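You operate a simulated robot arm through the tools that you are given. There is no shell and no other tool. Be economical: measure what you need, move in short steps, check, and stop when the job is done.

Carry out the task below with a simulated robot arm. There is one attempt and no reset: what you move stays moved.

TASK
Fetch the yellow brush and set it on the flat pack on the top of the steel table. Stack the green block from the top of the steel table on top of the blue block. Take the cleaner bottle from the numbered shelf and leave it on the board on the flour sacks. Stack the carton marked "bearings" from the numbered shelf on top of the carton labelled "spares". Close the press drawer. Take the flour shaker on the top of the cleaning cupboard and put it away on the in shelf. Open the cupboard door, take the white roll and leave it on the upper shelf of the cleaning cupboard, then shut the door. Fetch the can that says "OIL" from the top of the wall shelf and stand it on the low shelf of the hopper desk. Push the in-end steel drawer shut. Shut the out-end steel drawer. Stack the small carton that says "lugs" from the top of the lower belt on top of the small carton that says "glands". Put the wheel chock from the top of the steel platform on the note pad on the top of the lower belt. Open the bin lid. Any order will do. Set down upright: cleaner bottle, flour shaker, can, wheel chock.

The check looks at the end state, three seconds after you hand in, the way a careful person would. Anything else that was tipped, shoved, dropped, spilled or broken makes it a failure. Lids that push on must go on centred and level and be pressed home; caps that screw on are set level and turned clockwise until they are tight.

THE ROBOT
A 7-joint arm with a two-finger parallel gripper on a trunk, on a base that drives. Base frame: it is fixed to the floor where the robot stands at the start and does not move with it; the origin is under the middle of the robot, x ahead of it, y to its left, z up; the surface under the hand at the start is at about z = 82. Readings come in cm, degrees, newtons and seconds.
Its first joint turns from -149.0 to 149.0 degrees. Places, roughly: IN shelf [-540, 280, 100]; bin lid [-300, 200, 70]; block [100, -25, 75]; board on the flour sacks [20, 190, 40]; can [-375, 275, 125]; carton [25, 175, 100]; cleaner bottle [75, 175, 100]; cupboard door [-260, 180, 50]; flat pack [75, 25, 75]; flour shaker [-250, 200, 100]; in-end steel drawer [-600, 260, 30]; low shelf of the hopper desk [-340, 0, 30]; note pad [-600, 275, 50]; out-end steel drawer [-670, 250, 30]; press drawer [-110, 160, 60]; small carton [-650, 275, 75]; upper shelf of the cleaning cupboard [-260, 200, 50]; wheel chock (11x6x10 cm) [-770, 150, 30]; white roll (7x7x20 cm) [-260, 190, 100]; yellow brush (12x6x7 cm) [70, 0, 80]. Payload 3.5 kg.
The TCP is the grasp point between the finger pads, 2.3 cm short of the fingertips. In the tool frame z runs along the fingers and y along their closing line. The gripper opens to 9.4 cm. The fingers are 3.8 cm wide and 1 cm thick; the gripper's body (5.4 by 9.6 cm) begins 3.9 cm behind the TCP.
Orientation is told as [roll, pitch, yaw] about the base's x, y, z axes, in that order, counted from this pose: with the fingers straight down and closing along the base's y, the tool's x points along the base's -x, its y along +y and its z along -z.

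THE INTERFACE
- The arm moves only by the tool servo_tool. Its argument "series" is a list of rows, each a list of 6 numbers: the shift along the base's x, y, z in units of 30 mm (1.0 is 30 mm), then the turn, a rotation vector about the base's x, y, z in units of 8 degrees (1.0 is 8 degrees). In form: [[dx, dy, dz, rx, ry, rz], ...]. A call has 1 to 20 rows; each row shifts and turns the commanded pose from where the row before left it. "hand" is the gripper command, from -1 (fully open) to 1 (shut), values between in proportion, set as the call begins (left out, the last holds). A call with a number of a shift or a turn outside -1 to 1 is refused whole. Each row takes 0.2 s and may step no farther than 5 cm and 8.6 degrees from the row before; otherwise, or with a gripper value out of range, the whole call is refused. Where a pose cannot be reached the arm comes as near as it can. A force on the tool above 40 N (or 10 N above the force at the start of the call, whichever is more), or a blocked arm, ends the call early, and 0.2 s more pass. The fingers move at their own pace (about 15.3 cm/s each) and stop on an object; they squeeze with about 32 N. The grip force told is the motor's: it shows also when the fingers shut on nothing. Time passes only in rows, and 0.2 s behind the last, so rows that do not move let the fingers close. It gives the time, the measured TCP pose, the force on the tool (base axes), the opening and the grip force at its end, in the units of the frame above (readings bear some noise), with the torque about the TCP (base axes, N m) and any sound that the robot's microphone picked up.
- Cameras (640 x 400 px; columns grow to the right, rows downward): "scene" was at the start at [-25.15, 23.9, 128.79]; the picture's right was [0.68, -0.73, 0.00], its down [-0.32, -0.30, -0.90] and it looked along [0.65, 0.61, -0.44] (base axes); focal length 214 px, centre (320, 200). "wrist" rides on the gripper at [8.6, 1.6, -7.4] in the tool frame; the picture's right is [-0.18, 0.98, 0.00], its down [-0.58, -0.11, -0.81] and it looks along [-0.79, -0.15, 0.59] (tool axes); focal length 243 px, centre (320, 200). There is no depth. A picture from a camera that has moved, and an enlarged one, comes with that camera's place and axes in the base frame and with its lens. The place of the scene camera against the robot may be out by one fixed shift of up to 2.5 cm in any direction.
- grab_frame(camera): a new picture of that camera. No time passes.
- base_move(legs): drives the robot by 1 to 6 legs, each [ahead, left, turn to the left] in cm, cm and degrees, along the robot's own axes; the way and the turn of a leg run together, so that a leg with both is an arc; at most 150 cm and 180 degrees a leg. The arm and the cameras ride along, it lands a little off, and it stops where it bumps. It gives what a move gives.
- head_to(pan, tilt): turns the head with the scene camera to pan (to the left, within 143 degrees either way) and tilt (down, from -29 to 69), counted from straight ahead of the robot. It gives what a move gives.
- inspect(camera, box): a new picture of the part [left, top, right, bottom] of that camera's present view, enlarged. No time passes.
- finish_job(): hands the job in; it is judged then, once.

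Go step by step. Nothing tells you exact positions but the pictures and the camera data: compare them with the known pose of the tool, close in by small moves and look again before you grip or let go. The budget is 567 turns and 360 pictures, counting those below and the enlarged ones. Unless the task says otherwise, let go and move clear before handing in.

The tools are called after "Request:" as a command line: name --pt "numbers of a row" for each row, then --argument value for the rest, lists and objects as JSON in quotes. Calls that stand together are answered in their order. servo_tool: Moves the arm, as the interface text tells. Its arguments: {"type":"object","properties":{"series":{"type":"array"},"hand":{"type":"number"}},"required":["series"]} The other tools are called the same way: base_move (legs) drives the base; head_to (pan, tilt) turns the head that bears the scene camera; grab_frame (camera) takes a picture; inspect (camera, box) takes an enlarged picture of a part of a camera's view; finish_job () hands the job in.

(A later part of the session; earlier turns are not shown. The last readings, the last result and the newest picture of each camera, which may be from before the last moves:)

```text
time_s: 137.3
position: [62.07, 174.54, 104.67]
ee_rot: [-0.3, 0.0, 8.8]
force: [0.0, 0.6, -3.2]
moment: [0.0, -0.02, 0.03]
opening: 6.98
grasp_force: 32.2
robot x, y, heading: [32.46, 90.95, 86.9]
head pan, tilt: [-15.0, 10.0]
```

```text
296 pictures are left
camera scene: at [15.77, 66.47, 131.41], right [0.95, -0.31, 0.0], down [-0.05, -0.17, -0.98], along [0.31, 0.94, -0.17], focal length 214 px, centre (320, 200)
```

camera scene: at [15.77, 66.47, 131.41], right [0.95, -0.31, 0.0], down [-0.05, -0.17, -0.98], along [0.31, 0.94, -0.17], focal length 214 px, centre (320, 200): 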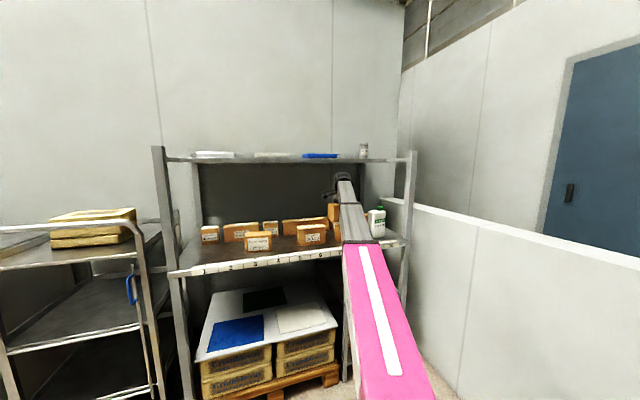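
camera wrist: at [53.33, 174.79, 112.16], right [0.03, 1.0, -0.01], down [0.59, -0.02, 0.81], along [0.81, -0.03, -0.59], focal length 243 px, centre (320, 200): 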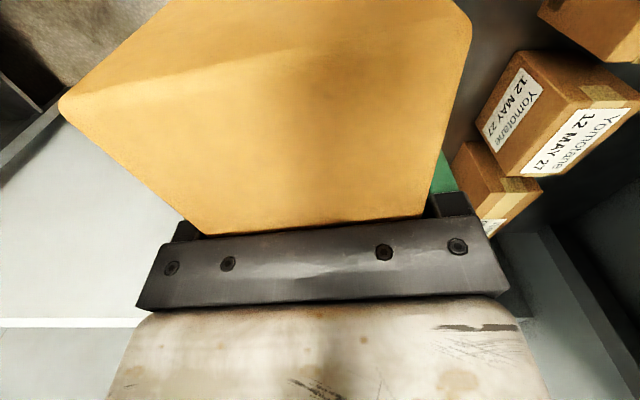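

Request:
servo_tool --pt "0.2 0.1 0 0 0 0.15" --pt "0.5 0.3 0 0 0 0.15" --pt "0.6 0.4 0 0 0 0" --pt "0.5 0.3 -0.1 0 0 0" --pt "0.18 0.12 -0.2 0 0 0" --pt "0 0 0 0 0 0"

Request:
inspect --camera "scene" --box '[290, 150, 418, 260]'

Request:
grab_frame --camera "wrist"

```text
time_s: 138.7
position: [67.92, 178.21, 103.7]
ee_rot: [-0.2, 0.0, 10.9]
force: [-0.7, 0.0, -3.8]
moment: [-0.02, 0.01, -0.01]
opening: 7.01
grasp_force: 32.5
robot x, y, heading: [32.48, 90.59, 87.1]
head pan, tilt: [-15.0, 10.0]
```

```text
3.64 times, centred on (354, 205) of scene
camera zoom: at [15.74, 66.47, 131.41], right [0.95, -0.31, 0.0], down [-0.05, -0.17, -0.98], along [0.31, 0.94, -0.17], focal length 780 px, centre (196, 182)
```

zoom: 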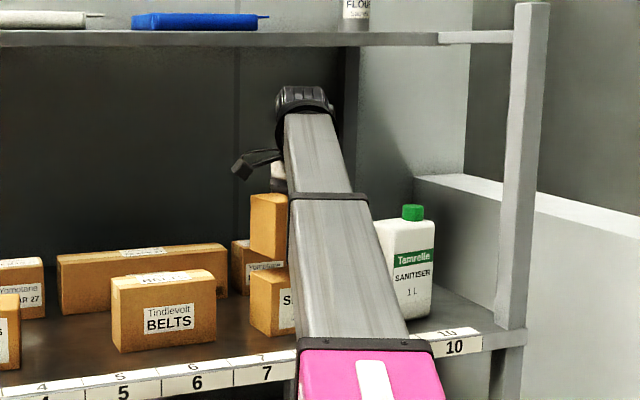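

```text
294 pictures are left
camera wrist: at [59.26, 178.12, 111.28], right [-0.01, 1.0, 0.0], down [0.59, 0.01, 0.81], along [0.81, 0.0, -0.59], focal length 243 px, centre (320, 200)
```

wrist: 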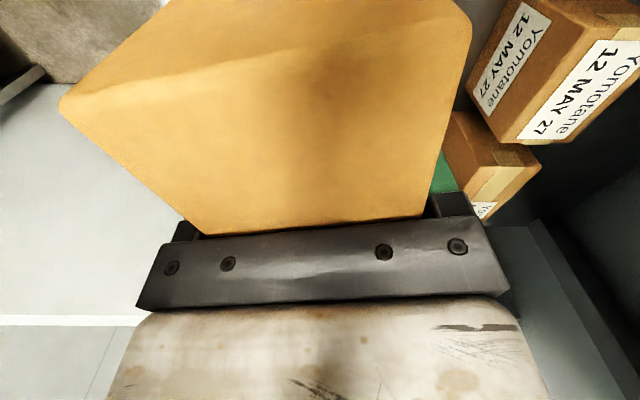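

Request:
inspect --camera "scene" --box '[325, 195, 365, 250]'

```text
7.27 times, centred on (345, 222) of scene
camera zoom: at [15.74, 66.47, 131.41], right [0.95, -0.31, 0.0], down [-0.05, -0.17, -0.98], along [0.31, 0.94, -0.17], focal length 1560 px, centre (138, 36)
```

zoom: 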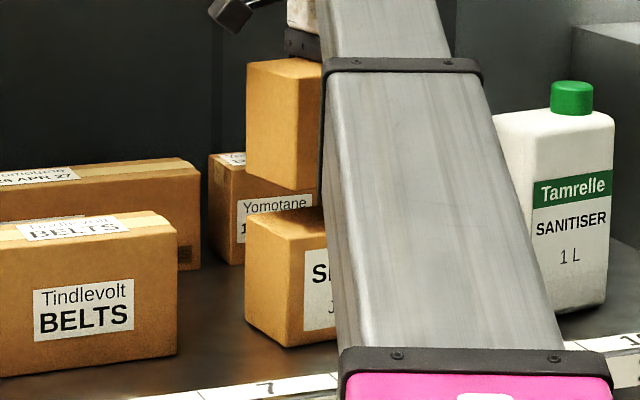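

Request:
servo_tool --pt "0 0 -0.2 0 0 -0.15" --pt "0 0 -0.3 0 0 -0.15" --pt "0 0 -0.2 0 0 0" --pt "0 0 0 0 0 0"

Request:
inspect --camera "scene" --box '[325, 195, 365, 250]'

```text
time_s: 139.7
position: [68.08, 178.15, 101.49]
ee_rot: [-0.3, 0.0, 8.7]
force: [-0.5, 0.3, -2.4]
moment: [0.02, -0.03, -0.02]
opening: 7.0
grasp_force: 31.4
robot x, y, heading: [32.66, 90.73, 87.0]
head pan, tilt: [-15.0, 10.0]
```

```text
7.27 times, centred on (345, 222) of scene
camera zoom: at [15.75, 66.47, 131.41], right [0.95, -0.31, 0.0], down [-0.05, -0.17, -0.98], along [0.31, 0.94, -0.17], focal length 1560 px, centre (138, 36)
```

zoom: 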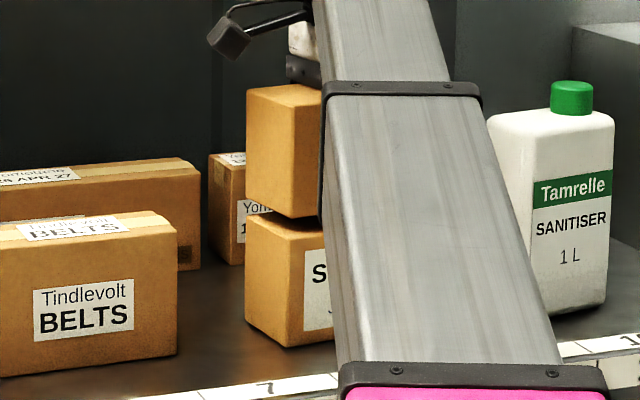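

Request:
inspect --camera "scene" --box '[335, 210, 351, 230]'

```text
16.00 times, centred on (343, 220) of scene
camera zoom: at [15.75, 66.47, 131.41], right [0.95, -0.31, 0.0], down [-0.05, -0.17, -0.98], along [0.31, 0.94, -0.17], focal length 3432 px, centre (-48, -120)
```

zoom: 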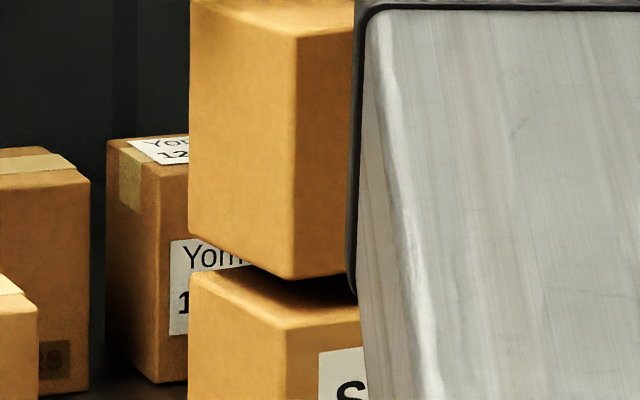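

Aligned within a few mm. Lower onto it.

Request:
servo_tool --pt "-0.05 0 -0.2 0 0 0" --pt "0 0 -0.2 0 0 0" --pt "0 0 0 0 0 0"

Request:
servo_tool --pt "0 0 -0.06 0 0 0" --pt "0 0 0 0 0 0"

Request:
servo_tool --pt "0 0 -0.06 0 0 0" --pt "0 0 0 0 0 0"

Request:
inspect --camera "scene" --box '[335, 210, 351, 230]'

```text
time_s: 140.5
position: [67.79, 178.23, 100.43]
ee_rot: [-0.2, 0.1, 8.7]
force: [-0.1, 0.0, -2.9]
moment: [0.02, -0.01, 0.02]
opening: 6.98
grasp_force: 32.0
robot x, y, heading: [32.76, 91.02, 87.0]
head pan, tilt: [-15.0, 10.0]
```

```text
time_s: 141.1
position: [67.93, 178.25, 100.28]
ee_rot: [-0.3, -0.2, 8.7]
force: [-0.2, -0.2, 2.0]
moment: [0.16, 0.08, -0.01]
opening: 6.97
grasp_force: 31.9
robot x, y, heading: [32.45, 90.82, 86.7]
head pan, tilt: [-15.0, 10.0]
```

```text
time_s: 141.7
position: [67.86, 178.17, 100.28]
ee_rot: [-0.2, -0.1, 8.7]
force: [1.6, 1.5, 21.0]
moment: [0.56, 0.59, -0.03]
opening: 6.99
grasp_force: 32.3
robot x, y, heading: [32.12, 91.04, 86.7]
head pan, tilt: [-15.0, 10.0]
```

```text
16.00 times, centred on (343, 220) of scene
camera zoom: at [15.73, 66.41, 131.4], right [0.95, -0.31, 0.0], down [-0.05, -0.16, -0.98], along [0.31, 0.94, -0.17], focal length 3432 px, centre (-48, -120)
```

zoom: 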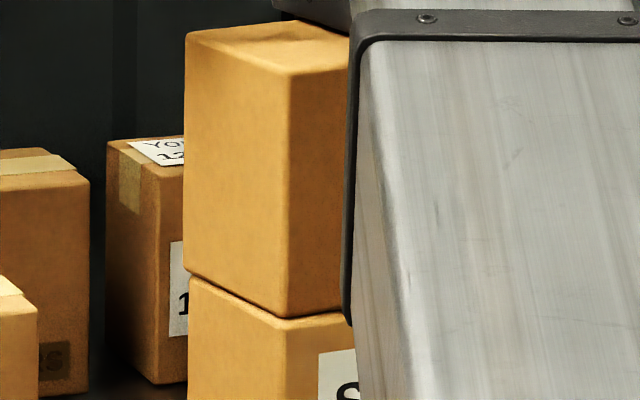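

Well stacked. Release and rise, checking the clearance to the upper shelf.

Request:
servo_tool --pt "0 0 0.04 0 0 0" --pt "0 0 0 0 0 0"

Request:
servo_tool --pt "0 0 0 0 0 0" --pt "0 0 0 0 0 0" --pt "0 0 0.1 0 0 0" --pt "0 0 0.3 0 0 0" --pt "0 0 0.4 0 0 0" --pt "0 0 0.3 0 0 0" --pt "0 0 0 0 0 0" --hand -1

Request:
grab_frame --camera "scene"

Request:
grab_frame --camera "wrist"

```text
time_s: 142.3
position: [67.85, 178.22, 100.35]
ee_rot: [-0.3, -0.1, 8.6]
force: [1.0, 3.1, 12.3]
moment: [0.56, 0.15, -0.05]
opening: 6.98
grasp_force: 32.1
robot x, y, heading: [32.24, 90.94, 86.9]
head pan, tilt: [-15.0, 10.0]
```

```text
time_s: 143.9
position: [67.8, 178.15, 103.55]
ee_rot: [-0.3, -0.1, 8.7]
force: [-0.7, 0.1, -0.2]
moment: [-0.02, 0.01, -0.01]
opening: 9.4
grasp_force: 0.1
robot x, y, heading: [32.93, 90.9, 86.9]
head pan, tilt: [-15.0, 10.0]
```

```text
289 pictures are left
camera scene: at [15.74, 66.46, 131.41], right [0.95, -0.31, 0.0], down [-0.05, -0.17, -0.98], along [0.31, 0.94, -0.17], focal length 214 px, centre (320, 200)
```

scene: 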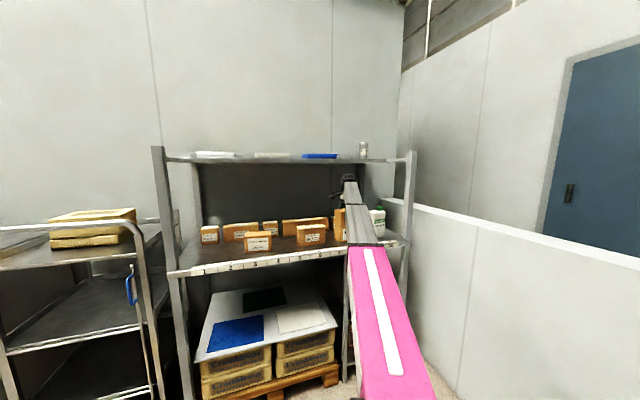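

```text
288 pictures are left
camera wrist: at [59.1, 178.46, 111.15], right [0.03, 1.0, -0.01], down [0.59, -0.02, 0.81], along [0.81, -0.03, -0.59], focal length 243 px, centre (320, 200)
```

wrist: 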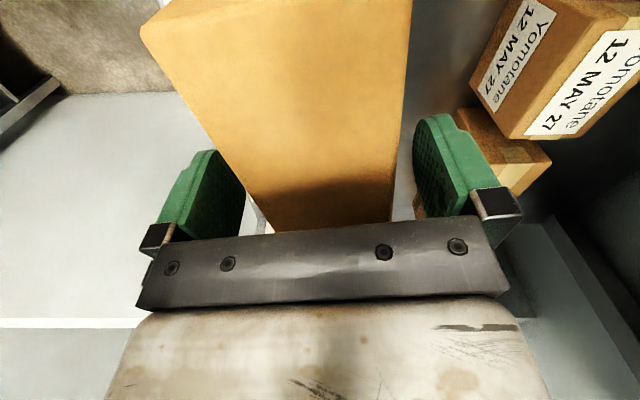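

The fingertips are still below the carton's top; to stay clear of the upper shelf I slide out along the carton's long axis (−x).

Request:
servo_tool --pt "-0.2 -0.03 0.2 0 0 0" --pt "-0.5 -0.076 0.2 0 0 0" --pt "-0.7 -0.107 0 0 0 0" --pt "-0.7 -0.107 0 0 0 0" --pt "-0.7 -0.107 0 0 0 0" --pt "-0.6 -0.09 0 0 0 0" --pt "-0.3 -0.045 0 0 0 0" --pt "0 0 0 0 0 0"

Request:
grab_frame --camera "wrist"

```text
time_s: 145.7
position: [56.75, 176.35, 104.6]
ee_rot: [-0.3, 0.0, 8.7]
force: [-0.1, 0.1, -0.1]
moment: [0.01, 0.0, 0.01]
opening: 9.4
grasp_force: 0.2
robot x, y, heading: [32.6, 91.15, 87.1]
head pan, tilt: [-15.0, 10.0]
```

```text
287 pictures are left
camera wrist: at [47.98, 176.63, 112.26], right [0.03, 1.0, -0.01], down [0.59, -0.02, 0.81], along [0.81, -0.03, -0.59], focal length 243 px, centre (320, 200)
```

wrist: 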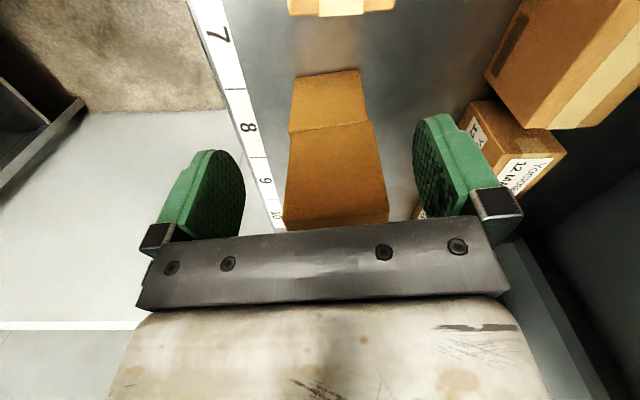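

Stack is good. Next the bottle: back out, and then re-park further right, and tilt the tool toward horizontal.

Request:
base_move --legs '[[-13, 5, 3]]'

Request:
servo_tool --pt "0 0 -0.2 0 0 0.5" --pt "-0.2 0 -0.4 0 0 1" --pt "-0.4 0 -0.4 0 0 1" --pt "-0.6 0 -0.3 0 0 1" --pt "-0.6 0 0 0 0 1" --pt "-0.6 0 0 0 0 1" --pt "-0.6 0 0 0 0 1" --pt "-0.6 0 0 0 0 1" --pt "-0.4 0 0 0 0 1" --pt "-0.2 0 0 0 0 1" --pt "0 0 0 0 0 0.7" --pt "0 0 0 0 0 0"

Request:
head_to --pan -20 --tilt 20

Request:
grab_frame --camera "scene"

```text
time_s: 147.0
position: [46.59, 164.56, 104.63]
ee_rot: [-0.3, 0.0, 11.8]
force: [0.7, 0.0, -0.1]
moment: [-0.02, -0.02, -0.01]
opening: 9.41
grasp_force: 0.0
robot x, y, heading: [27.16, 77.65, 89.7]
head pan, tilt: [-15.0, 10.0]
```

```text
time_s: 149.6
position: [34.06, 164.61, 100.69]
ee_rot: [-0.3, -0.1, 93.5]
force: [-0.3, -0.1, 0.1]
moment: [-0.03, -0.04, -0.04]
opening: 9.41
grasp_force: 0.1
robot x, y, heading: [26.83, 78.25, 90.3]
head pan, tilt: [-15.0, 10.0]
```

```text
time_s: 150.3
position: [34.05, 164.49, 100.66]
ee_rot: [-0.4, 0.0, 93.4]
force: [-0.3, -0.8, -0.1]
moment: [0.0, -0.02, 0.01]
opening: 9.41
grasp_force: 0.1
robot x, y, heading: [26.89, 78.14, 90.2]
head pan, tilt: [-20.0, 20.0]
```

```text
286 pictures are left
camera scene: at [12.39, 52.25, 129.79], right [0.94, -0.34, 0.0], down [-0.12, -0.32, -0.94], along [0.32, 0.88, -0.34], focal length 214 px, centre (320, 200)
```

scene: 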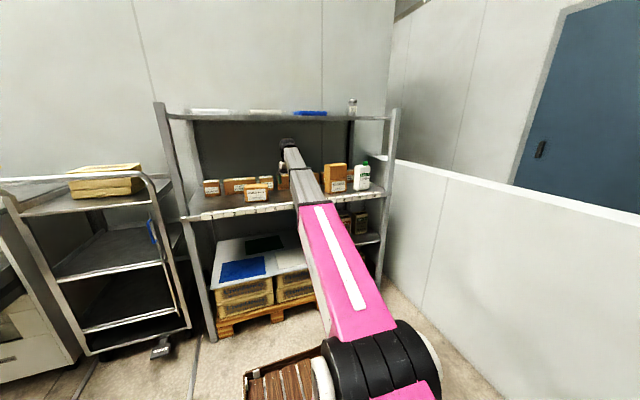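

Request:
servo_tool --pt "0 -0.3 0 0 0 -0.2" --pt "0 -0.6 0 0 0 -0.2" --pt "0 -0.8 0 0.5 0 0" --pt "0 -0.8 0 1 0 0" --pt "0 -0.6 0 1 0 0" --pt "0 -0.3 0 1 0 0" --pt "0 0 0 1 0 0" --pt "0 0 0 1 0 0" --pt "0 0 0 1 0 0" --pt "0 0 0 1 0 0" --pt "0 0 0 0.5 0 0" --pt "0 0 0 0 0 0"

Request:
base_move --legs '[[12, 0, 0], [0, -42, 0]]'

Request:
grab_frame --camera "wrist"

Request:
grab_frame --camera "scene"

```text
time_s: 152.9
position: [33.97, 154.25, 100.72]
ee_rot: [-0.8, -64.1, 90.4]
force: [0.2, 0.6, -0.3]
moment: [-0.03, -0.01, 0.0]
opening: 9.4
grasp_force: 0.1
robot x, y, heading: [27.17, 77.83, 90.1]
head pan, tilt: [-20.0, 20.0]
```

```text
time_s: 155.3
position: [48.44, 166.27, 100.61]
ee_rot: [-0.9, -63.9, 85.0]
force: [-0.7, 0.0, 0.6]
moment: [-0.01, 0.01, 0.05]
opening: 9.4
grasp_force: 0.1
robot x, y, heading: [33.82, 90.87, 84.6]
head pan, tilt: [-20.0, 20.0]
stopped in leg 2: the robot was blocked; the commanded pose is now the measured one
```

```text
285 pictures are left
camera wrist: at [45.77, 155.89, 96.31], right [-0.97, 0.18, 0.16], down [0.06, -0.48, 0.88], along [0.23, 0.86, 0.45], focal length 243 px, centre (320, 200)
```

wrist: 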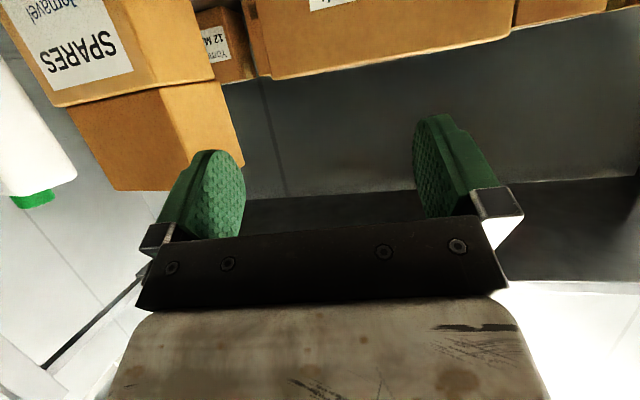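

```text
284 pictures are left
camera scene: at [17.14, 66.74, 129.78], right [0.9, -0.43, 0.0], down [-0.15, -0.31, -0.94], along [0.4, 0.85, -0.34], focal length 214 px, centre (320, 200)
```

scene: 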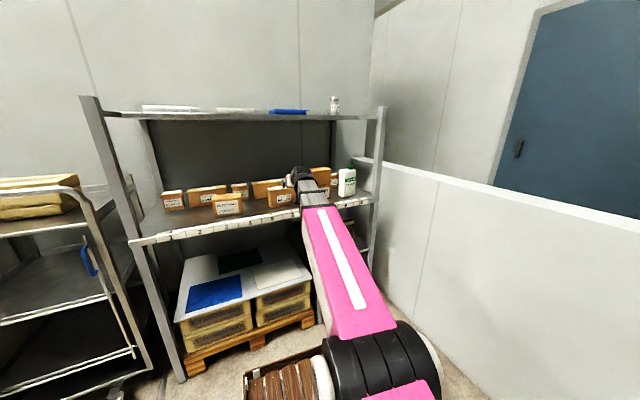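

Blocked again by the table's corner (the base's tail is long). I'll free it, pull the arm in, go forward to y≈106 first, then right.

Request:
servo_tool --pt "0 -0.3 0.1 0 0 0" --pt "0 -0.7 0.2 0 0 0.2" --pt "0 -0.9 0.3 0 0 0.2" --pt "0 -0.9 0.1 0 0 0.2" --pt "0 -0.9 0 0 0 0.1" --pt "0 -0.5 0 0 0 0" --pt "0 -0.2 0 0 0 0"

Request:
base_move --legs '[[3, 8, 5.4], [12, 0, 0], [0, -38, 0]]'

Request:
grab_frame --camera "wrist"

Request:
grab_frame --camera "scene"

```text
time_s: 156.9
position: [48.32, 153.06, 102.87]
ee_rot: [-0.9, -63.9, 90.6]
force: [0.2, 0.7, -0.5]
moment: [0.01, 0.01, 0.0]
opening: 9.44
grasp_force: 0.1
robot x, y, heading: [34.05, 90.99, 84.7]
head pan, tilt: [-20.0, 20.0]
```

```text
time_s: 160.8
position: [72.03, 169.3, 102.87]
ee_rot: [-0.9, -63.9, 96.4]
force: [0.3, 0.2, -0.4]
moment: [-0.03, 0.03, 0.01]
opening: 9.43
grasp_force: 0.0
robot x, y, heading: [64.11, 105.66, 90.4]
head pan, tilt: [-20.0, 20.0]
```

```text
283 pictures are left
camera wrist: at [71.56, 158.59, 98.44], right [-0.99, -0.02, 0.16], down [0.15, -0.46, 0.88], along [0.06, 0.89, 0.45], focal length 243 px, centre (320, 200)
```

wrist: 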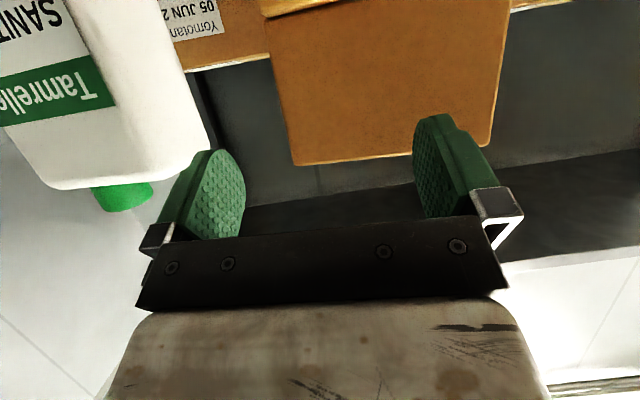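

```text
282 pictures are left
camera scene: at [49.48, 80.13, 129.78], right [0.94, -0.34, 0.0], down [-0.12, -0.32, -0.94], along [0.32, 0.88, -0.34], focal length 214 px, centre (320, 200)
```

scene: 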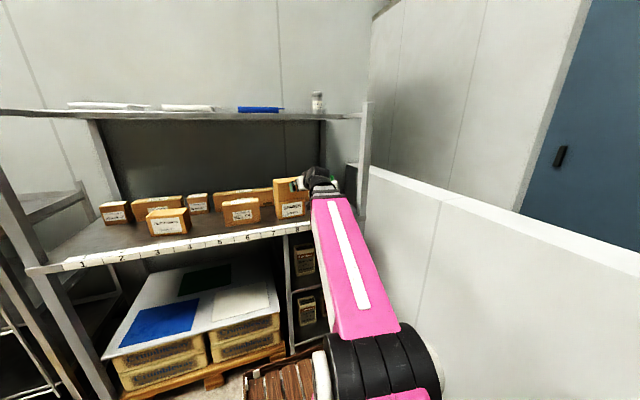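

Request:
servo_tool --pt "0 -0.3 0 0 0 0" --pt "0 -0.8 0 0 0 0" --pt "0.3 -0.8 -0.2 0 0 0" --pt "0.7 -0.8 -0.4 0 0 0" --pt "0.9 -0.5 -0.5 0 0 0" --pt "0.9 0 -0.4 0 0 0" --pt "0.9 0 -0.2 0 0 0" --pt "0.9 0 0 0 0 0" --pt "0.4 0 0 0 0 0" --pt "0 0 0 0 0 0"

Request:
grab_frame --camera "wrist"

```text
time_s: 163.0
position: [88.36, 164.87, 99.54]
ee_rot: [-0.9, -64.0, 96.6]
force: [0.2, -0.2, -0.6]
moment: [-0.01, 0.01, 0.01]
opening: 9.41
grasp_force: 0.0
out of reach, approached as far as the arm can: row 3, 4, 5
robot x, y, heading: [64.0, 106.02, 90.3]
head pan, tilt: [-20.0, 20.0]
```

```text
281 pictures are left
camera wrist: at [87.89, 154.21, 95.11], right [-0.99, -0.02, 0.16], down [0.15, -0.46, 0.88], along [0.06, 0.89, 0.45], focal length 243 px, centre (320, 200)
```

wrist: 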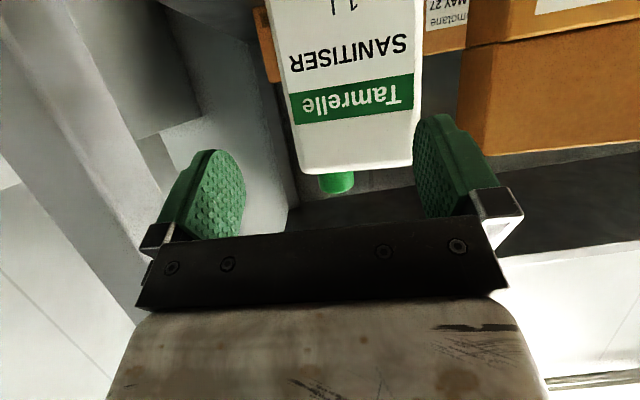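

Request:
servo_tool --pt "-0.2 0 -0.2 0 0 0" --pt "-0.35 0 -0.4 0 0 0.2" --pt "0 0.2 -0.3 0 0 0.15" --pt "0 0.4 0 0 0 0" --pt "0 0.4 0 0 0 0" --pt "0 0 0 0 0 0"

Request:
grab_frame --camera "wrist"

```text
time_s: 164.4
position: [86.71, 167.8, 96.88]
ee_rot: [-0.8, -64.0, 99.3]
force: [0.6, -0.1, 0.2]
moment: [0.01, 0.0, 0.03]
opening: 9.39
grasp_force: 0.0
robot x, y, heading: [64.38, 106.28, 90.4]
head pan, tilt: [-20.0, 20.0]
```

```text
280 pictures are left
camera wrist: at [86.74, 157.18, 92.46], right [-0.99, -0.06, 0.16], down [0.17, -0.45, 0.88], along [0.02, 0.89, 0.45], focal length 243 px, centre (320, 200)
```

wrist: 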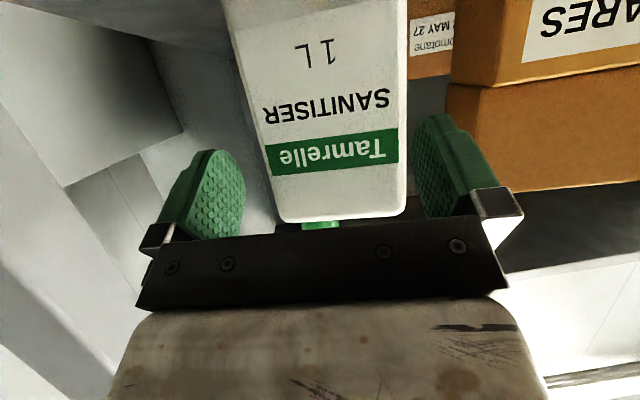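

Request:
servo_tool --pt "-0.15 0 0 0 0 0" --pt "-0.07 0.4 0 0 0 0" --pt "-0.07 0.4 0 0 0 0" --pt "0 0 0 0 0 0"

Request:
grab_frame --camera "wrist"

```text
time_s: 165.4
position: [85.87, 170.2, 96.78]
ee_rot: [-1.0, -63.9, 99.2]
force: [0.3, -1.2, -0.5]
moment: [0.02, 0.03, -0.07]
opening: 9.4
grasp_force: 0.1
robot x, y, heading: [63.81, 105.89, 90.2]
head pan, tilt: [-20.0, 20.0]
```

```text
279 pictures are left
camera wrist: at [85.88, 159.52, 92.46], right [-0.99, -0.06, 0.16], down [0.17, -0.45, 0.88], along [0.01, 0.89, 0.45], focal length 243 px, centre (320, 200)
```

wrist: 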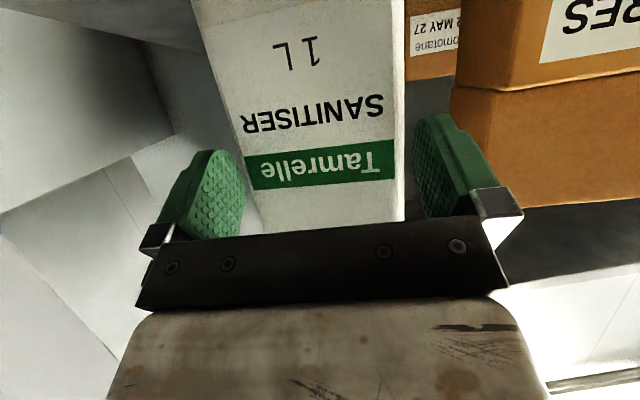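

Request:
servo_tool --pt "-0.04 0.25 0 0 0 0" --pt "-0.04 0.25 0 0 0 0" --pt "0 0 0 0 0 0"

Request:
grab_frame --camera "wrist"

```text
time_s: 166.2
position: [85.61, 171.69, 96.94]
ee_rot: [-1.0, -63.9, 99.3]
force: [0.1, -0.9, 0.0]
moment: [-0.01, 0.03, -0.05]
opening: 9.42
grasp_force: 0.1
robot x, y, heading: [64.38, 105.92, 90.5]
head pan, tilt: [-20.0, 20.0]
```

```text
278 pictures are left
camera wrist: at [85.59, 161.04, 92.47], right [-0.99, -0.06, 0.16], down [0.17, -0.45, 0.88], along [0.01, 0.89, 0.45], focal length 243 px, centre (320, 200)
```

wrist: 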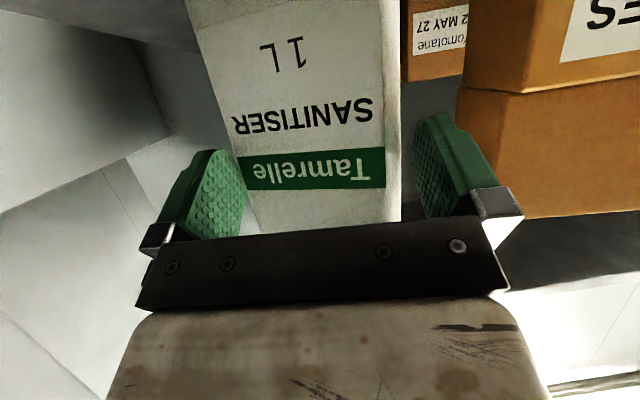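

The bottle is turned more (~20°) than my tool; back off, turn the tool by +10° and realign.

Request:
servo_tool --pt "0.06 -0.4 0 0 0 0" --pt "0.06 -0.4 0 0 0 0" --pt "0.25 0 0 0 0 0.6" --pt "0.25 0 0 0 0 0.65" --pt "0 0 0 0 0 0"

Request:
grab_frame --camera "wrist"

```text
time_s: 167.4
position: [87.55, 169.27, 96.87]
ee_rot: [-0.9, -64.0, 109.3]
force: [0.9, 0.4, 0.5]
moment: [0.0, -0.01, 0.02]
opening: 9.38
grasp_force: 0.0
robot x, y, heading: [63.85, 106.22, 90.4]
head pan, tilt: [-20.0, 20.0]
```

```text
277 pictures are left
camera wrist: at [89.37, 158.78, 92.5], right [-0.96, -0.24, 0.16], down [0.25, -0.41, 0.88], along [-0.14, 0.88, 0.45], focal length 243 px, centre (320, 200)
```

wrist: 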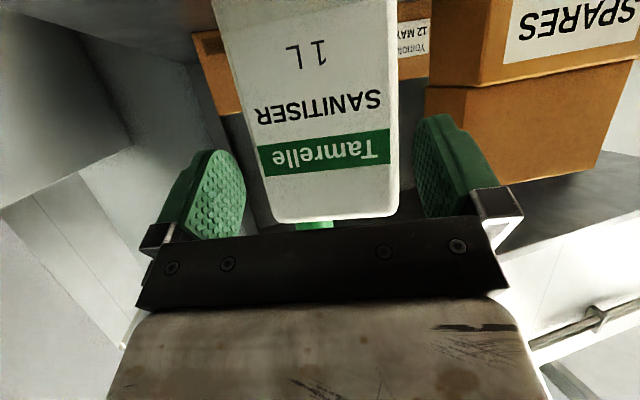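

Request:
servo_tool --pt "-0.1 0.3 0 0 0 0" --pt "-0.12 0.35 0 0 0 0" --pt "-0.12 0.35 0 0 0 0" --pt "0 0 0 0 0 0"

Request:
grab_frame --camera "wrist"

```text
time_s: 168.4
position: [86.46, 172.3, 96.8]
ee_rot: [-0.9, -64.0, 109.2]
force: [1.5, -1.3, 0.0]
moment: [0.07, -0.01, -0.15]
opening: 9.39
grasp_force: 0.1
robot x, y, heading: [63.83, 105.97, 90.4]
head pan, tilt: [-20.0, 20.0]
```

```text
276 pictures are left
camera wrist: at [88.36, 161.77, 92.54], right [-0.96, -0.23, 0.16], down [0.25, -0.41, 0.88], along [-0.14, 0.88, 0.45], focal length 243 px, centre (320, 200)
```

wrist: 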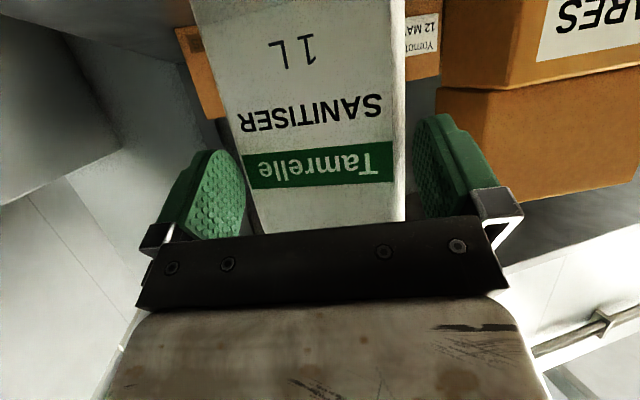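

Request:
servo_tool --pt "0.08 0.02 0 0 0 0" --pt "-0.08 0.24 0 0 0 0" --pt "0 0 0 0 0 0"

Request:
grab_frame --camera "wrist"

```text
time_s: 169.2
position: [86.53, 173.24, 96.89]
ee_rot: [-0.9, -64.0, 109.2]
force: [1.8, -1.6, 0.5]
moment: [0.03, -0.02, -0.14]
opening: 9.36
grasp_force: 0.1
robot x, y, heading: [63.76, 105.71, 90.8]
head pan, tilt: [-20.0, 20.0]
```

```text
275 pictures are left
camera wrist: at [88.37, 162.6, 92.49], right [-0.96, -0.23, 0.16], down [0.25, -0.41, 0.88], along [-0.14, 0.88, 0.45], focal length 243 px, centre (320, 200)
```

wrist: 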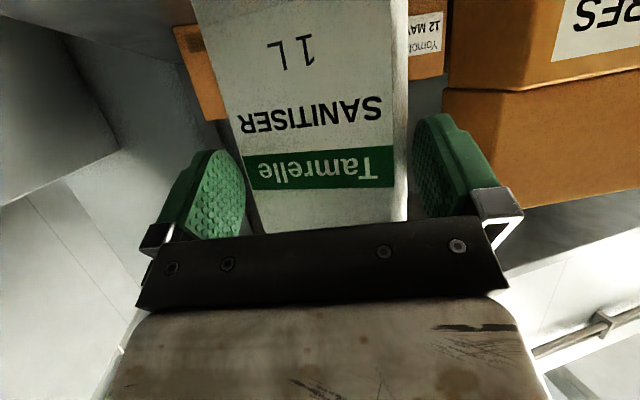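

Request:
servo_tool --pt "0.07 -0.2 0 0 0 0" --pt "0.1 0.03 0 0 0 0" --pt "0 0 0 0 0 0"

Request:
inspect --camera "wrist" --box '[200, 80, 460, 240]'

```text
time_s: 170.0
position: [86.94, 172.59, 96.93]
ee_rot: [-1.0, -63.9, 109.3]
force: [-1.5, -1.8, -0.9]
moment: [0.05, -0.01, 0.11]
opening: 9.41
grasp_force: 0.0
robot x, y, heading: [64.06, 106.06, 90.2]
head pan, tilt: [-20.0, 20.0]
```

```text
2.46 times, centred on (330, 160) of wrist
camera zoom: at [88.79, 162.06, 92.53], right [-0.96, -0.23, 0.16], down [0.25, -0.41, 0.88], along [-0.14, 0.88, 0.45], focal length 597 px, centre (295, 298)
```

zoom: 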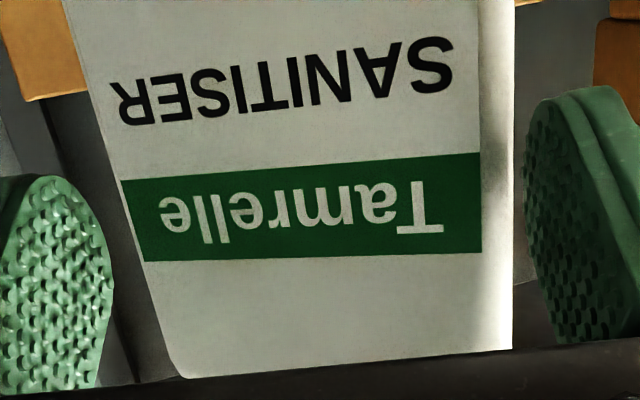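

Request:
servo_tool --pt "0.1 -0.4 0 0 0 0" --pt "0.12 -0.4 0 0 0 0" --pt "0.35 0.05 0 0 0 1" --pt "0 0 0 0 0 0"

Request:
grab_frame --camera "wrist"

```text
time_s: 171.0
position: [88.58, 170.28, 97.01]
ee_rot: [-0.9, -64.0, 117.4]
force: [0.5, -0.1, -0.1]
moment: [-0.02, -0.01, 0.02]
opening: 9.43
grasp_force: 0.0
robot x, y, heading: [63.79, 105.79, 90.3]
head pan, tilt: [-20.0, 20.0]
```

```text
273 pictures are left
camera wrist: at [92.0, 160.18, 92.61], right [-0.92, -0.37, 0.16], down [0.3, -0.37, 0.88], along [-0.26, 0.85, 0.45], focal length 243 px, centre (320, 200)
```

wrist: 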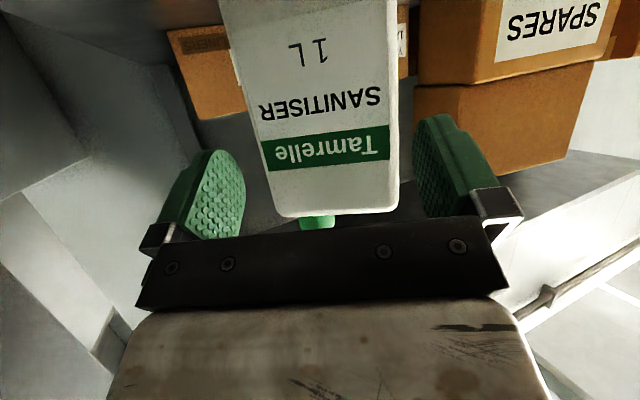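

Request:
servo_tool --pt "-0.05 0 0 0 0 -0.5" --pt "-0.12 0.28 0 0 0 0" --pt "-0.12 0.28 0 0 0 0" --pt "-0.08 0.18 0 0 0 0" --pt "0 0 0 0 0 0"

Request:
inspect --camera "wrist" --box '[200, 80, 460, 240]'

```text
time_s: 172.2
position: [87.51, 172.59, 96.91]
ee_rot: [-1.0, -63.9, 113.2]
force: [0.7, -3.1, 1.7]
moment: [0.03, 0.06, 0.13]
opening: 9.38
grasp_force: 0.0
robot x, y, heading: [63.85, 105.9, 90.3]
head pan, tilt: [-20.0, 20.0]
```

```text
2.46 times, centred on (330, 160) of wrist
camera zoom: at [90.21, 162.27, 92.55], right [-0.94, -0.3, 0.16], down [0.27, -0.39, 0.88], along [-0.2, 0.87, 0.45], focal length 597 px, centre (295, 298)
```

zoom: 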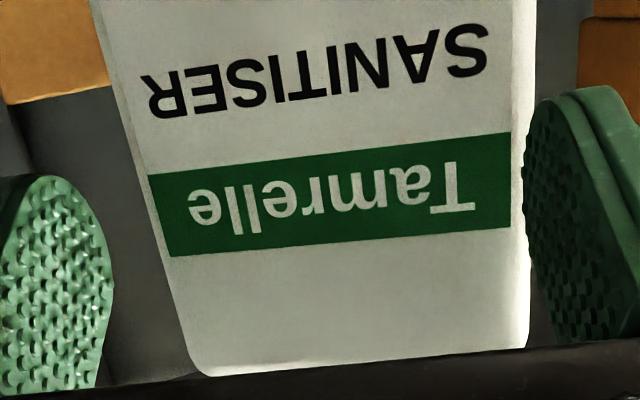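

Request:
servo_tool --pt "0.1 -0.22 0 0 0 0" --pt "-0.16 -0.06 0 0 0 0" --pt "-0.08 0.18 0 0 0 0" --pt "-0.1 0.23 0 0 0 0" --pt "0 0 0 0 0 0"

Request:
inspect --camera "wrist" --box '[200, 80, 460, 240]'

```text
time_s: 173.4
position: [86.85, 173.02, 96.92]
ee_rot: [-1.0, -63.9, 113.3]
force: [0.5, -1.7, -0.1]
moment: [0.0, -0.01, 0.07]
opening: 9.37
grasp_force: 0.0
robot x, y, heading: [64.06, 105.66, 90.0]
head pan, tilt: [-20.0, 20.0]
```

```text
2.46 times, centred on (330, 160) of wrist
camera zoom: at [89.42, 162.65, 92.57], right [-0.94, -0.3, 0.16], down [0.27, -0.39, 0.88], along [-0.2, 0.87, 0.45], focal length 597 px, centre (295, 298)
```

zoom: 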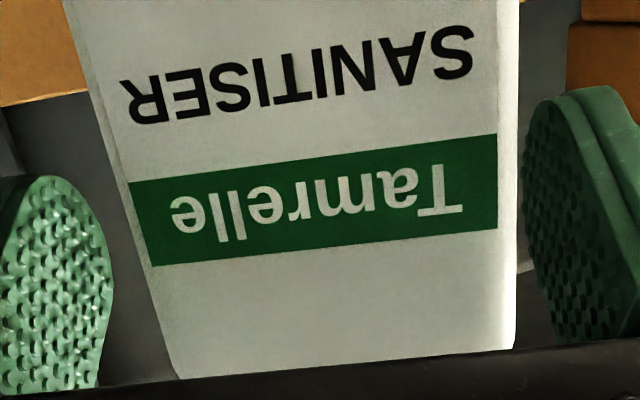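

Request:
servo_tool --pt "-0.09 -0.03 0 0 0 0" --pt "-0.1 0.23 0 0 0 0" --pt "-0.06 0.15 0 0 0 0" --pt "0 0 0 0 0 0"

Request:
inspect --camera "wrist" --box '[200, 80, 460, 240]'

```text
time_s: 174.4
position: [86.01, 174.1, 96.93]
ee_rot: [-1.0, -63.9, 113.3]
force: [1.6, -1.8, 1.4]
moment: [0.06, -0.03, -0.08]
opening: 9.42
grasp_force: 0.2
robot x, y, heading: [64.2, 105.84, 90.5]
head pan, tilt: [-20.0, 20.0]
```

```text
2.46 times, centred on (330, 160) of wrist
camera zoom: at [88.66, 163.63, 92.54], right [-0.94, -0.3, 0.16], down [0.27, -0.39, 0.88], along [-0.2, 0.87, 0.45], focal length 597 px, centre (295, 298)
```

zoom: 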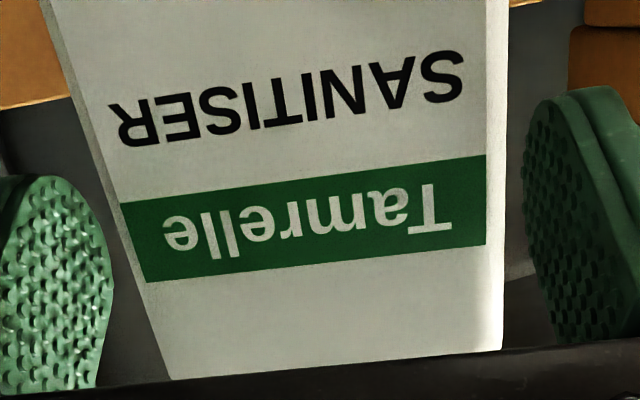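

Request:
servo_tool --pt "0.04 0.01 0 0 0 0" --pt "-0.06 0.14 0 0 0 0" --pt "0 0 0 0 0 0"

Request:
servo_tool --pt "-0.08 0.18 0 0 0 0" --pt "0 0 0 0 0 0"

Request:
grab_frame --camera "wrist"

Request:
head_to --pan -10 --tilt 20

Request:
inspect --camera "scene" --box '[260, 130, 420, 230]'

```text
time_s: 175.2
position: [85.98, 174.43, 96.9]
ee_rot: [-0.9, -64.0, 113.2]
force: [-0.7, -3.0, 1.6]
moment: [0.04, 0.04, 0.01]
opening: 9.38
grasp_force: 0.0
robot x, y, heading: [63.96, 105.81, 90.3]
head pan, tilt: [-20.0, 20.0]
```

```text
time_s: 175.8
position: [85.82, 175.08, 96.99]
ee_rot: [-0.8, -64.0, 113.2]
force: [0.0, -1.4, 0.9]
moment: [0.04, 0.0, -0.01]
opening: 9.4
grasp_force: 0.0
robot x, y, heading: [64.08, 105.69, 90.5]
head pan, tilt: [-20.0, 20.0]
```

```text
269 pictures are left
camera wrist: at [88.37, 164.56, 92.61], right [-0.94, -0.3, 0.16], down [0.27, -0.39, 0.88], along [-0.2, 0.87, 0.45], focal length 243 px, centre (320, 200)
```

wrist: 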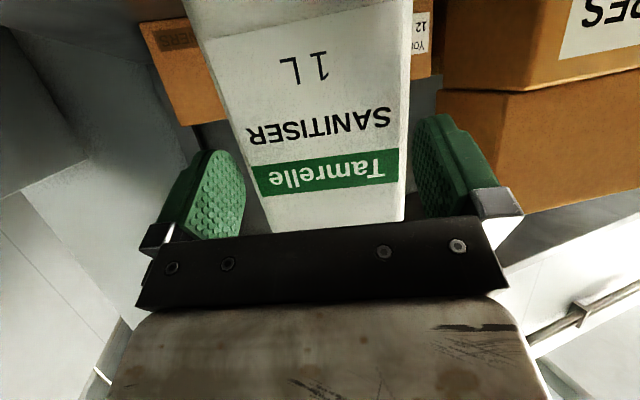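

```text
time_s: 176.5
position: [85.84, 174.93, 97.02]
ee_rot: [-0.9, -64.0, 113.3]
force: [-0.1, -0.9, -0.6]
moment: [0.02, 0.01, 0.06]
opening: 9.41
grasp_force: 0.0
robot x, y, heading: [64.03, 105.75, 90.3]
head pan, tilt: [-10.0, 20.0]
```

```text
4.00 times, centred on (340, 180) of scene
camera zoom: at [47.92, 80.54, 129.78], right [0.99, -0.17, 0.0], down [-0.06, -0.34, -0.94], along [0.16, 0.93, -0.34], focal length 858 px, centre (240, 280)
```

zoom: 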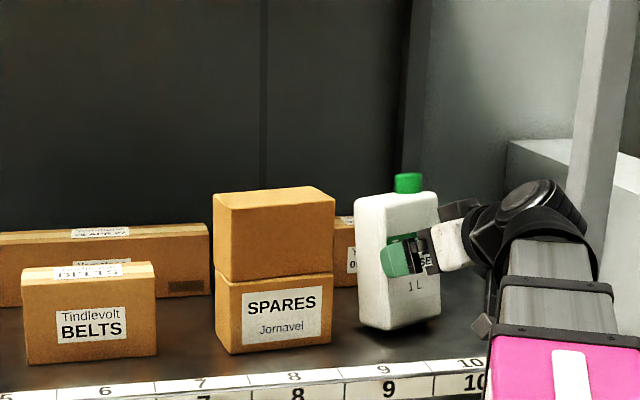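

Request:
inspect --camera "scene" --box '[340, 165, 390, 225]'

```text
6.67 times, centred on (365, 195) of scene
camera zoom: at [47.92, 80.54, 129.78], right [0.99, -0.17, 0.0], down [-0.06, -0.34, -0.94], along [0.16, 0.93, -0.34], focal length 1430 px, centre (20, 233)
```

zoom: 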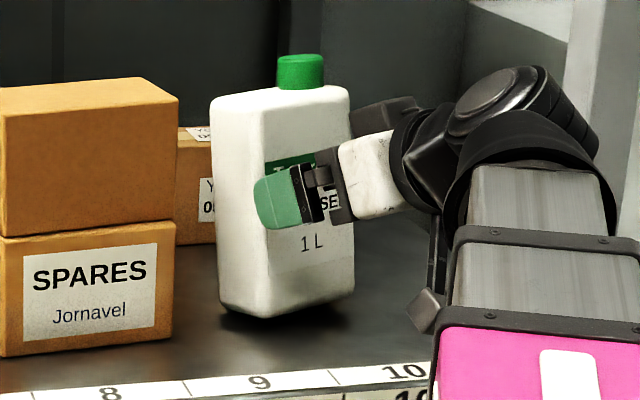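

The bottle is ~9.3 cm wide – too wide for the jaws – but only ~4.8 cm thick. I'll grip it tool-down across its thickness, coming in from the free right side. First back out.

Request:
servo_tool --pt "0.1 -0.25 0 0 0 0" --pt "0.2 -0.5 0 0 0 0" --pt "0.2 -0.5 0.2 0 0 0" --pt "0.15 -0.4 0.3 0 0 0" --pt "0.1 -0.2 0 0 0 0"

Request:
base_move --legs '[[-7, 0, 0]]'

Request:
grab_frame --camera "wrist"

```text
time_s: 177.7
position: [88.09, 169.47, 98.43]
ee_rot: [-1.0, -64.0, 113.3]
force: [-0.5, 0.2, 0.0]
moment: [0.0, 0.01, -0.01]
opening: 9.43
grasp_force: 0.1
robot x, y, heading: [63.98, 105.9, 90.4]
head pan, tilt: [-10.0, 20.0]
```

```text
time_s: 178.7
position: [88.07, 162.59, 98.55]
ee_rot: [-1.0, -64.0, 113.3]
force: [0.3, 0.3, 0.5]
moment: [-0.02, -0.01, 0.01]
opening: 9.38
grasp_force: 0.1
robot x, y, heading: [64.06, 98.92, 90.4]
head pan, tilt: [-10.0, 20.0]
```

```text
266 pictures are left
camera wrist: at [90.68, 152.23, 94.08], right [-0.94, -0.3, 0.16], down [0.27, -0.39, 0.88], along [-0.2, 0.87, 0.45], focal length 243 px, centre (320, 200)
```

wrist: 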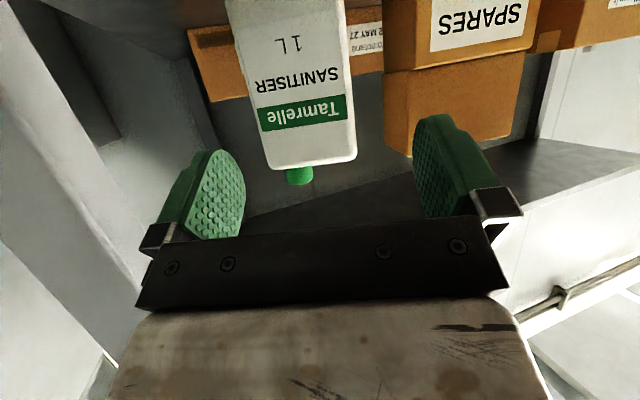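

Request:
servo_tool --pt "0 -0.2 0.1 -0.4 -0.17 0" --pt "0 -0.2 0.2 -0.92 -0.395 0" --pt "0 -0.2 0.2 -0.92 -0.395 0" --pt "0 0 0.2 -0.92 -0.395 0" --pt "0 0 0.1 -0.92 -0.395 0" --pt "0 0 0 -0.92 -0.395 0" --pt "0 0 0 -0.92 -0.395 0" --pt "0 0 0 -0.92 -0.395 0" --pt "0 0 0 -0.5 -0.21 0" --pt "0 0 0 0 0 0"

Request:
servo_tool --pt "0.1 0 0 0 0 -0.5" --pt "0.2 0 0 0 0 -1" --pt "0.2 0 0 0 0 -1" --pt "0.2 0 0 0 0 -1" --pt "0.2 0 0 0 0 -1" --pt "0.2 0 0 0 0 -1" --pt "0.2 0 0 0 0 -1" --pt "0.2 0 0 0 0 -1" --pt "0.2 0 0 0 0 -1" --pt "0.2 0 0 0 0 -1" --pt "0.2 0 0 0 0 -1" --pt "0.2 0 0 0 0 -1" --pt "0 0 0 0 0 0"

Request:
grab_frame --camera "scene"

```text
time_s: 180.9
position: [88.2, 160.74, 100.88]
ee_rot: [-0.9, 0.1, 113.2]
force: [0.6, 0.3, 0.3]
moment: [0.01, 0.01, 0.01]
opening: 9.39
grasp_force: 0.0
robot x, y, heading: [64.13, 98.83, 90.2]
head pan, tilt: [-10.0, 20.0]
```

```text
time_s: 183.7
position: [94.95, 160.79, 100.91]
ee_rot: [-0.9, -0.1, 21.1]
force: [0.5, 0.3, 0.4]
moment: [-0.02, 0.02, 0.0]
opening: 9.41
grasp_force: 0.0
robot x, y, heading: [64.17, 98.82, 90.0]
head pan, tilt: [-10.0, 20.0]
```

```text
265 pictures are left
camera scene: at [47.93, 73.71, 129.78], right [0.99, -0.17, 0.0], down [-0.06, -0.34, -0.94], along [0.16, 0.93, -0.34], focal length 214 px, centre (320, 200)
```

scene: 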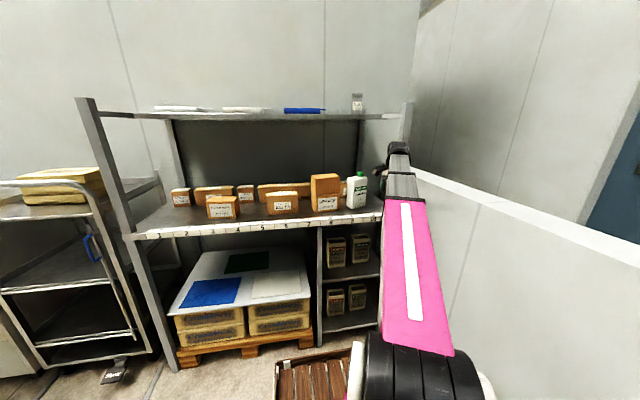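

Request:
servo_tool --pt "-0.1 0 0.3 0.1 0 0" --pt "-0.3 0.2 0.5 0 0 0" --pt "-0.1 0.5 0.2 0 0 0" --pt "0 0.8 0 0 0 0" --pt "0 0.8 0 0 0 0" --pt "0 0.8 0 0 0 0" --pt "0 0.8 0 0 0 0" --pt "0 0.8 0 0 0 0" --pt "0 0.8 0 0 0 0" --pt "0 0.7 0 0 0 0" --pt "0 0.5 0 0 0 0" --pt "0 0.2 0 0 0 0" --pt "0 0 0 0 0 0"

Request:
grab_frame --camera "wrist"

Request:
grab_frame --camera "scene"

```text
time_s: 186.5
position: [93.39, 181.53, 103.87]
ee_rot: [-0.1, -0.4, 21.2]
force: [-0.5, -0.4, 0.6]
moment: [0.01, 0.0, 0.0]
opening: 9.42
grasp_force: 0.1
robot x, y, heading: [64.16, 99.26, 89.9]
head pan, tilt: [-10.0, 20.0]
```

```text
264 pictures are left
camera wrist: at [84.79, 179.79, 111.41], right [-0.18, 0.98, 0.0], down [0.58, 0.11, 0.81], along [0.8, 0.15, -0.59], focal length 243 px, centre (320, 200)
```

wrist: 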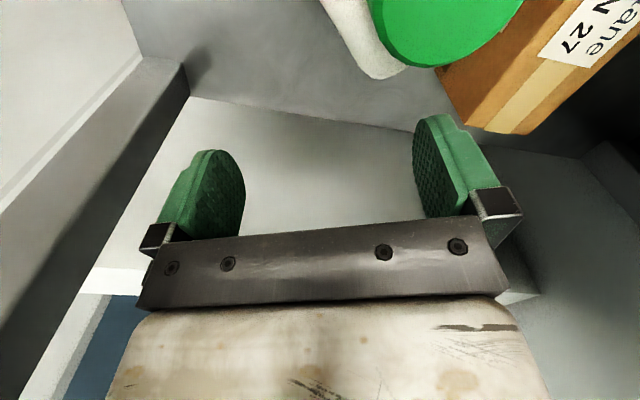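

```text
263 pictures are left
camera scene: at [47.93, 73.72, 129.78], right [0.99, -0.17, 0.0], down [-0.06, -0.34, -0.94], along [0.16, 0.93, -0.34], focal length 214 px, centre (320, 200)
```

scene: 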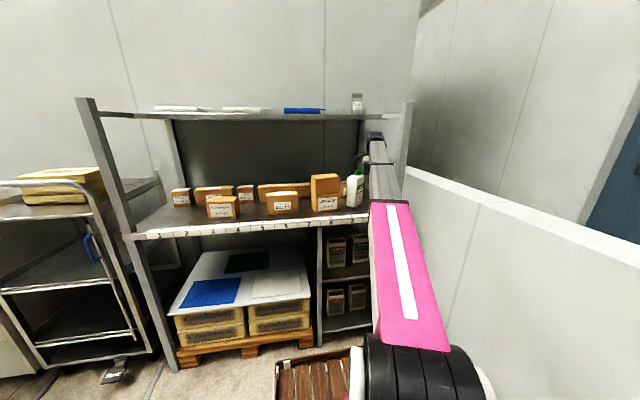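

The cap centre shows at about (85.8, 183.3); shift back so the jaws straddle the bottle's thickness plane, then slide left.

Request:
servo_tool --pt "0.1 0.4 0 0 0 0" --pt "0.1 0.6 0 0 0 0" --pt "0 0.5 0 0 0 0" --pt "0 0.1 0 0 0 0" --pt "0 0 0 0 0 0"

Request:
grab_frame --camera "wrist"

```text
time_s: 187.7
position: [94.19, 186.35, 103.85]
ee_rot: [-0.1, -0.4, 21.2]
force: [-0.1, -0.2, -1.1]
moment: [0.02, -0.01, -0.03]
opening: 9.4
grasp_force: 0.0
robot x, y, heading: [63.7, 98.93, 90.1]
head pan, tilt: [-10.0, 20.0]
```

```text
262 pictures are left
camera wrist: at [85.44, 184.65, 111.44], right [-0.18, 0.98, 0.0], down [0.58, 0.11, 0.81], along [0.8, 0.15, -0.59], focal length 243 px, centre (320, 200)
```

wrist: 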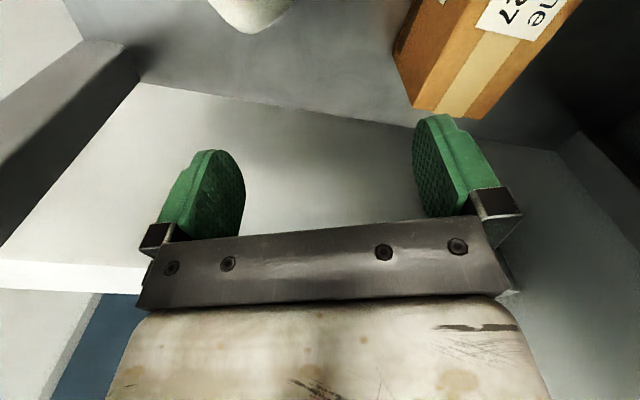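

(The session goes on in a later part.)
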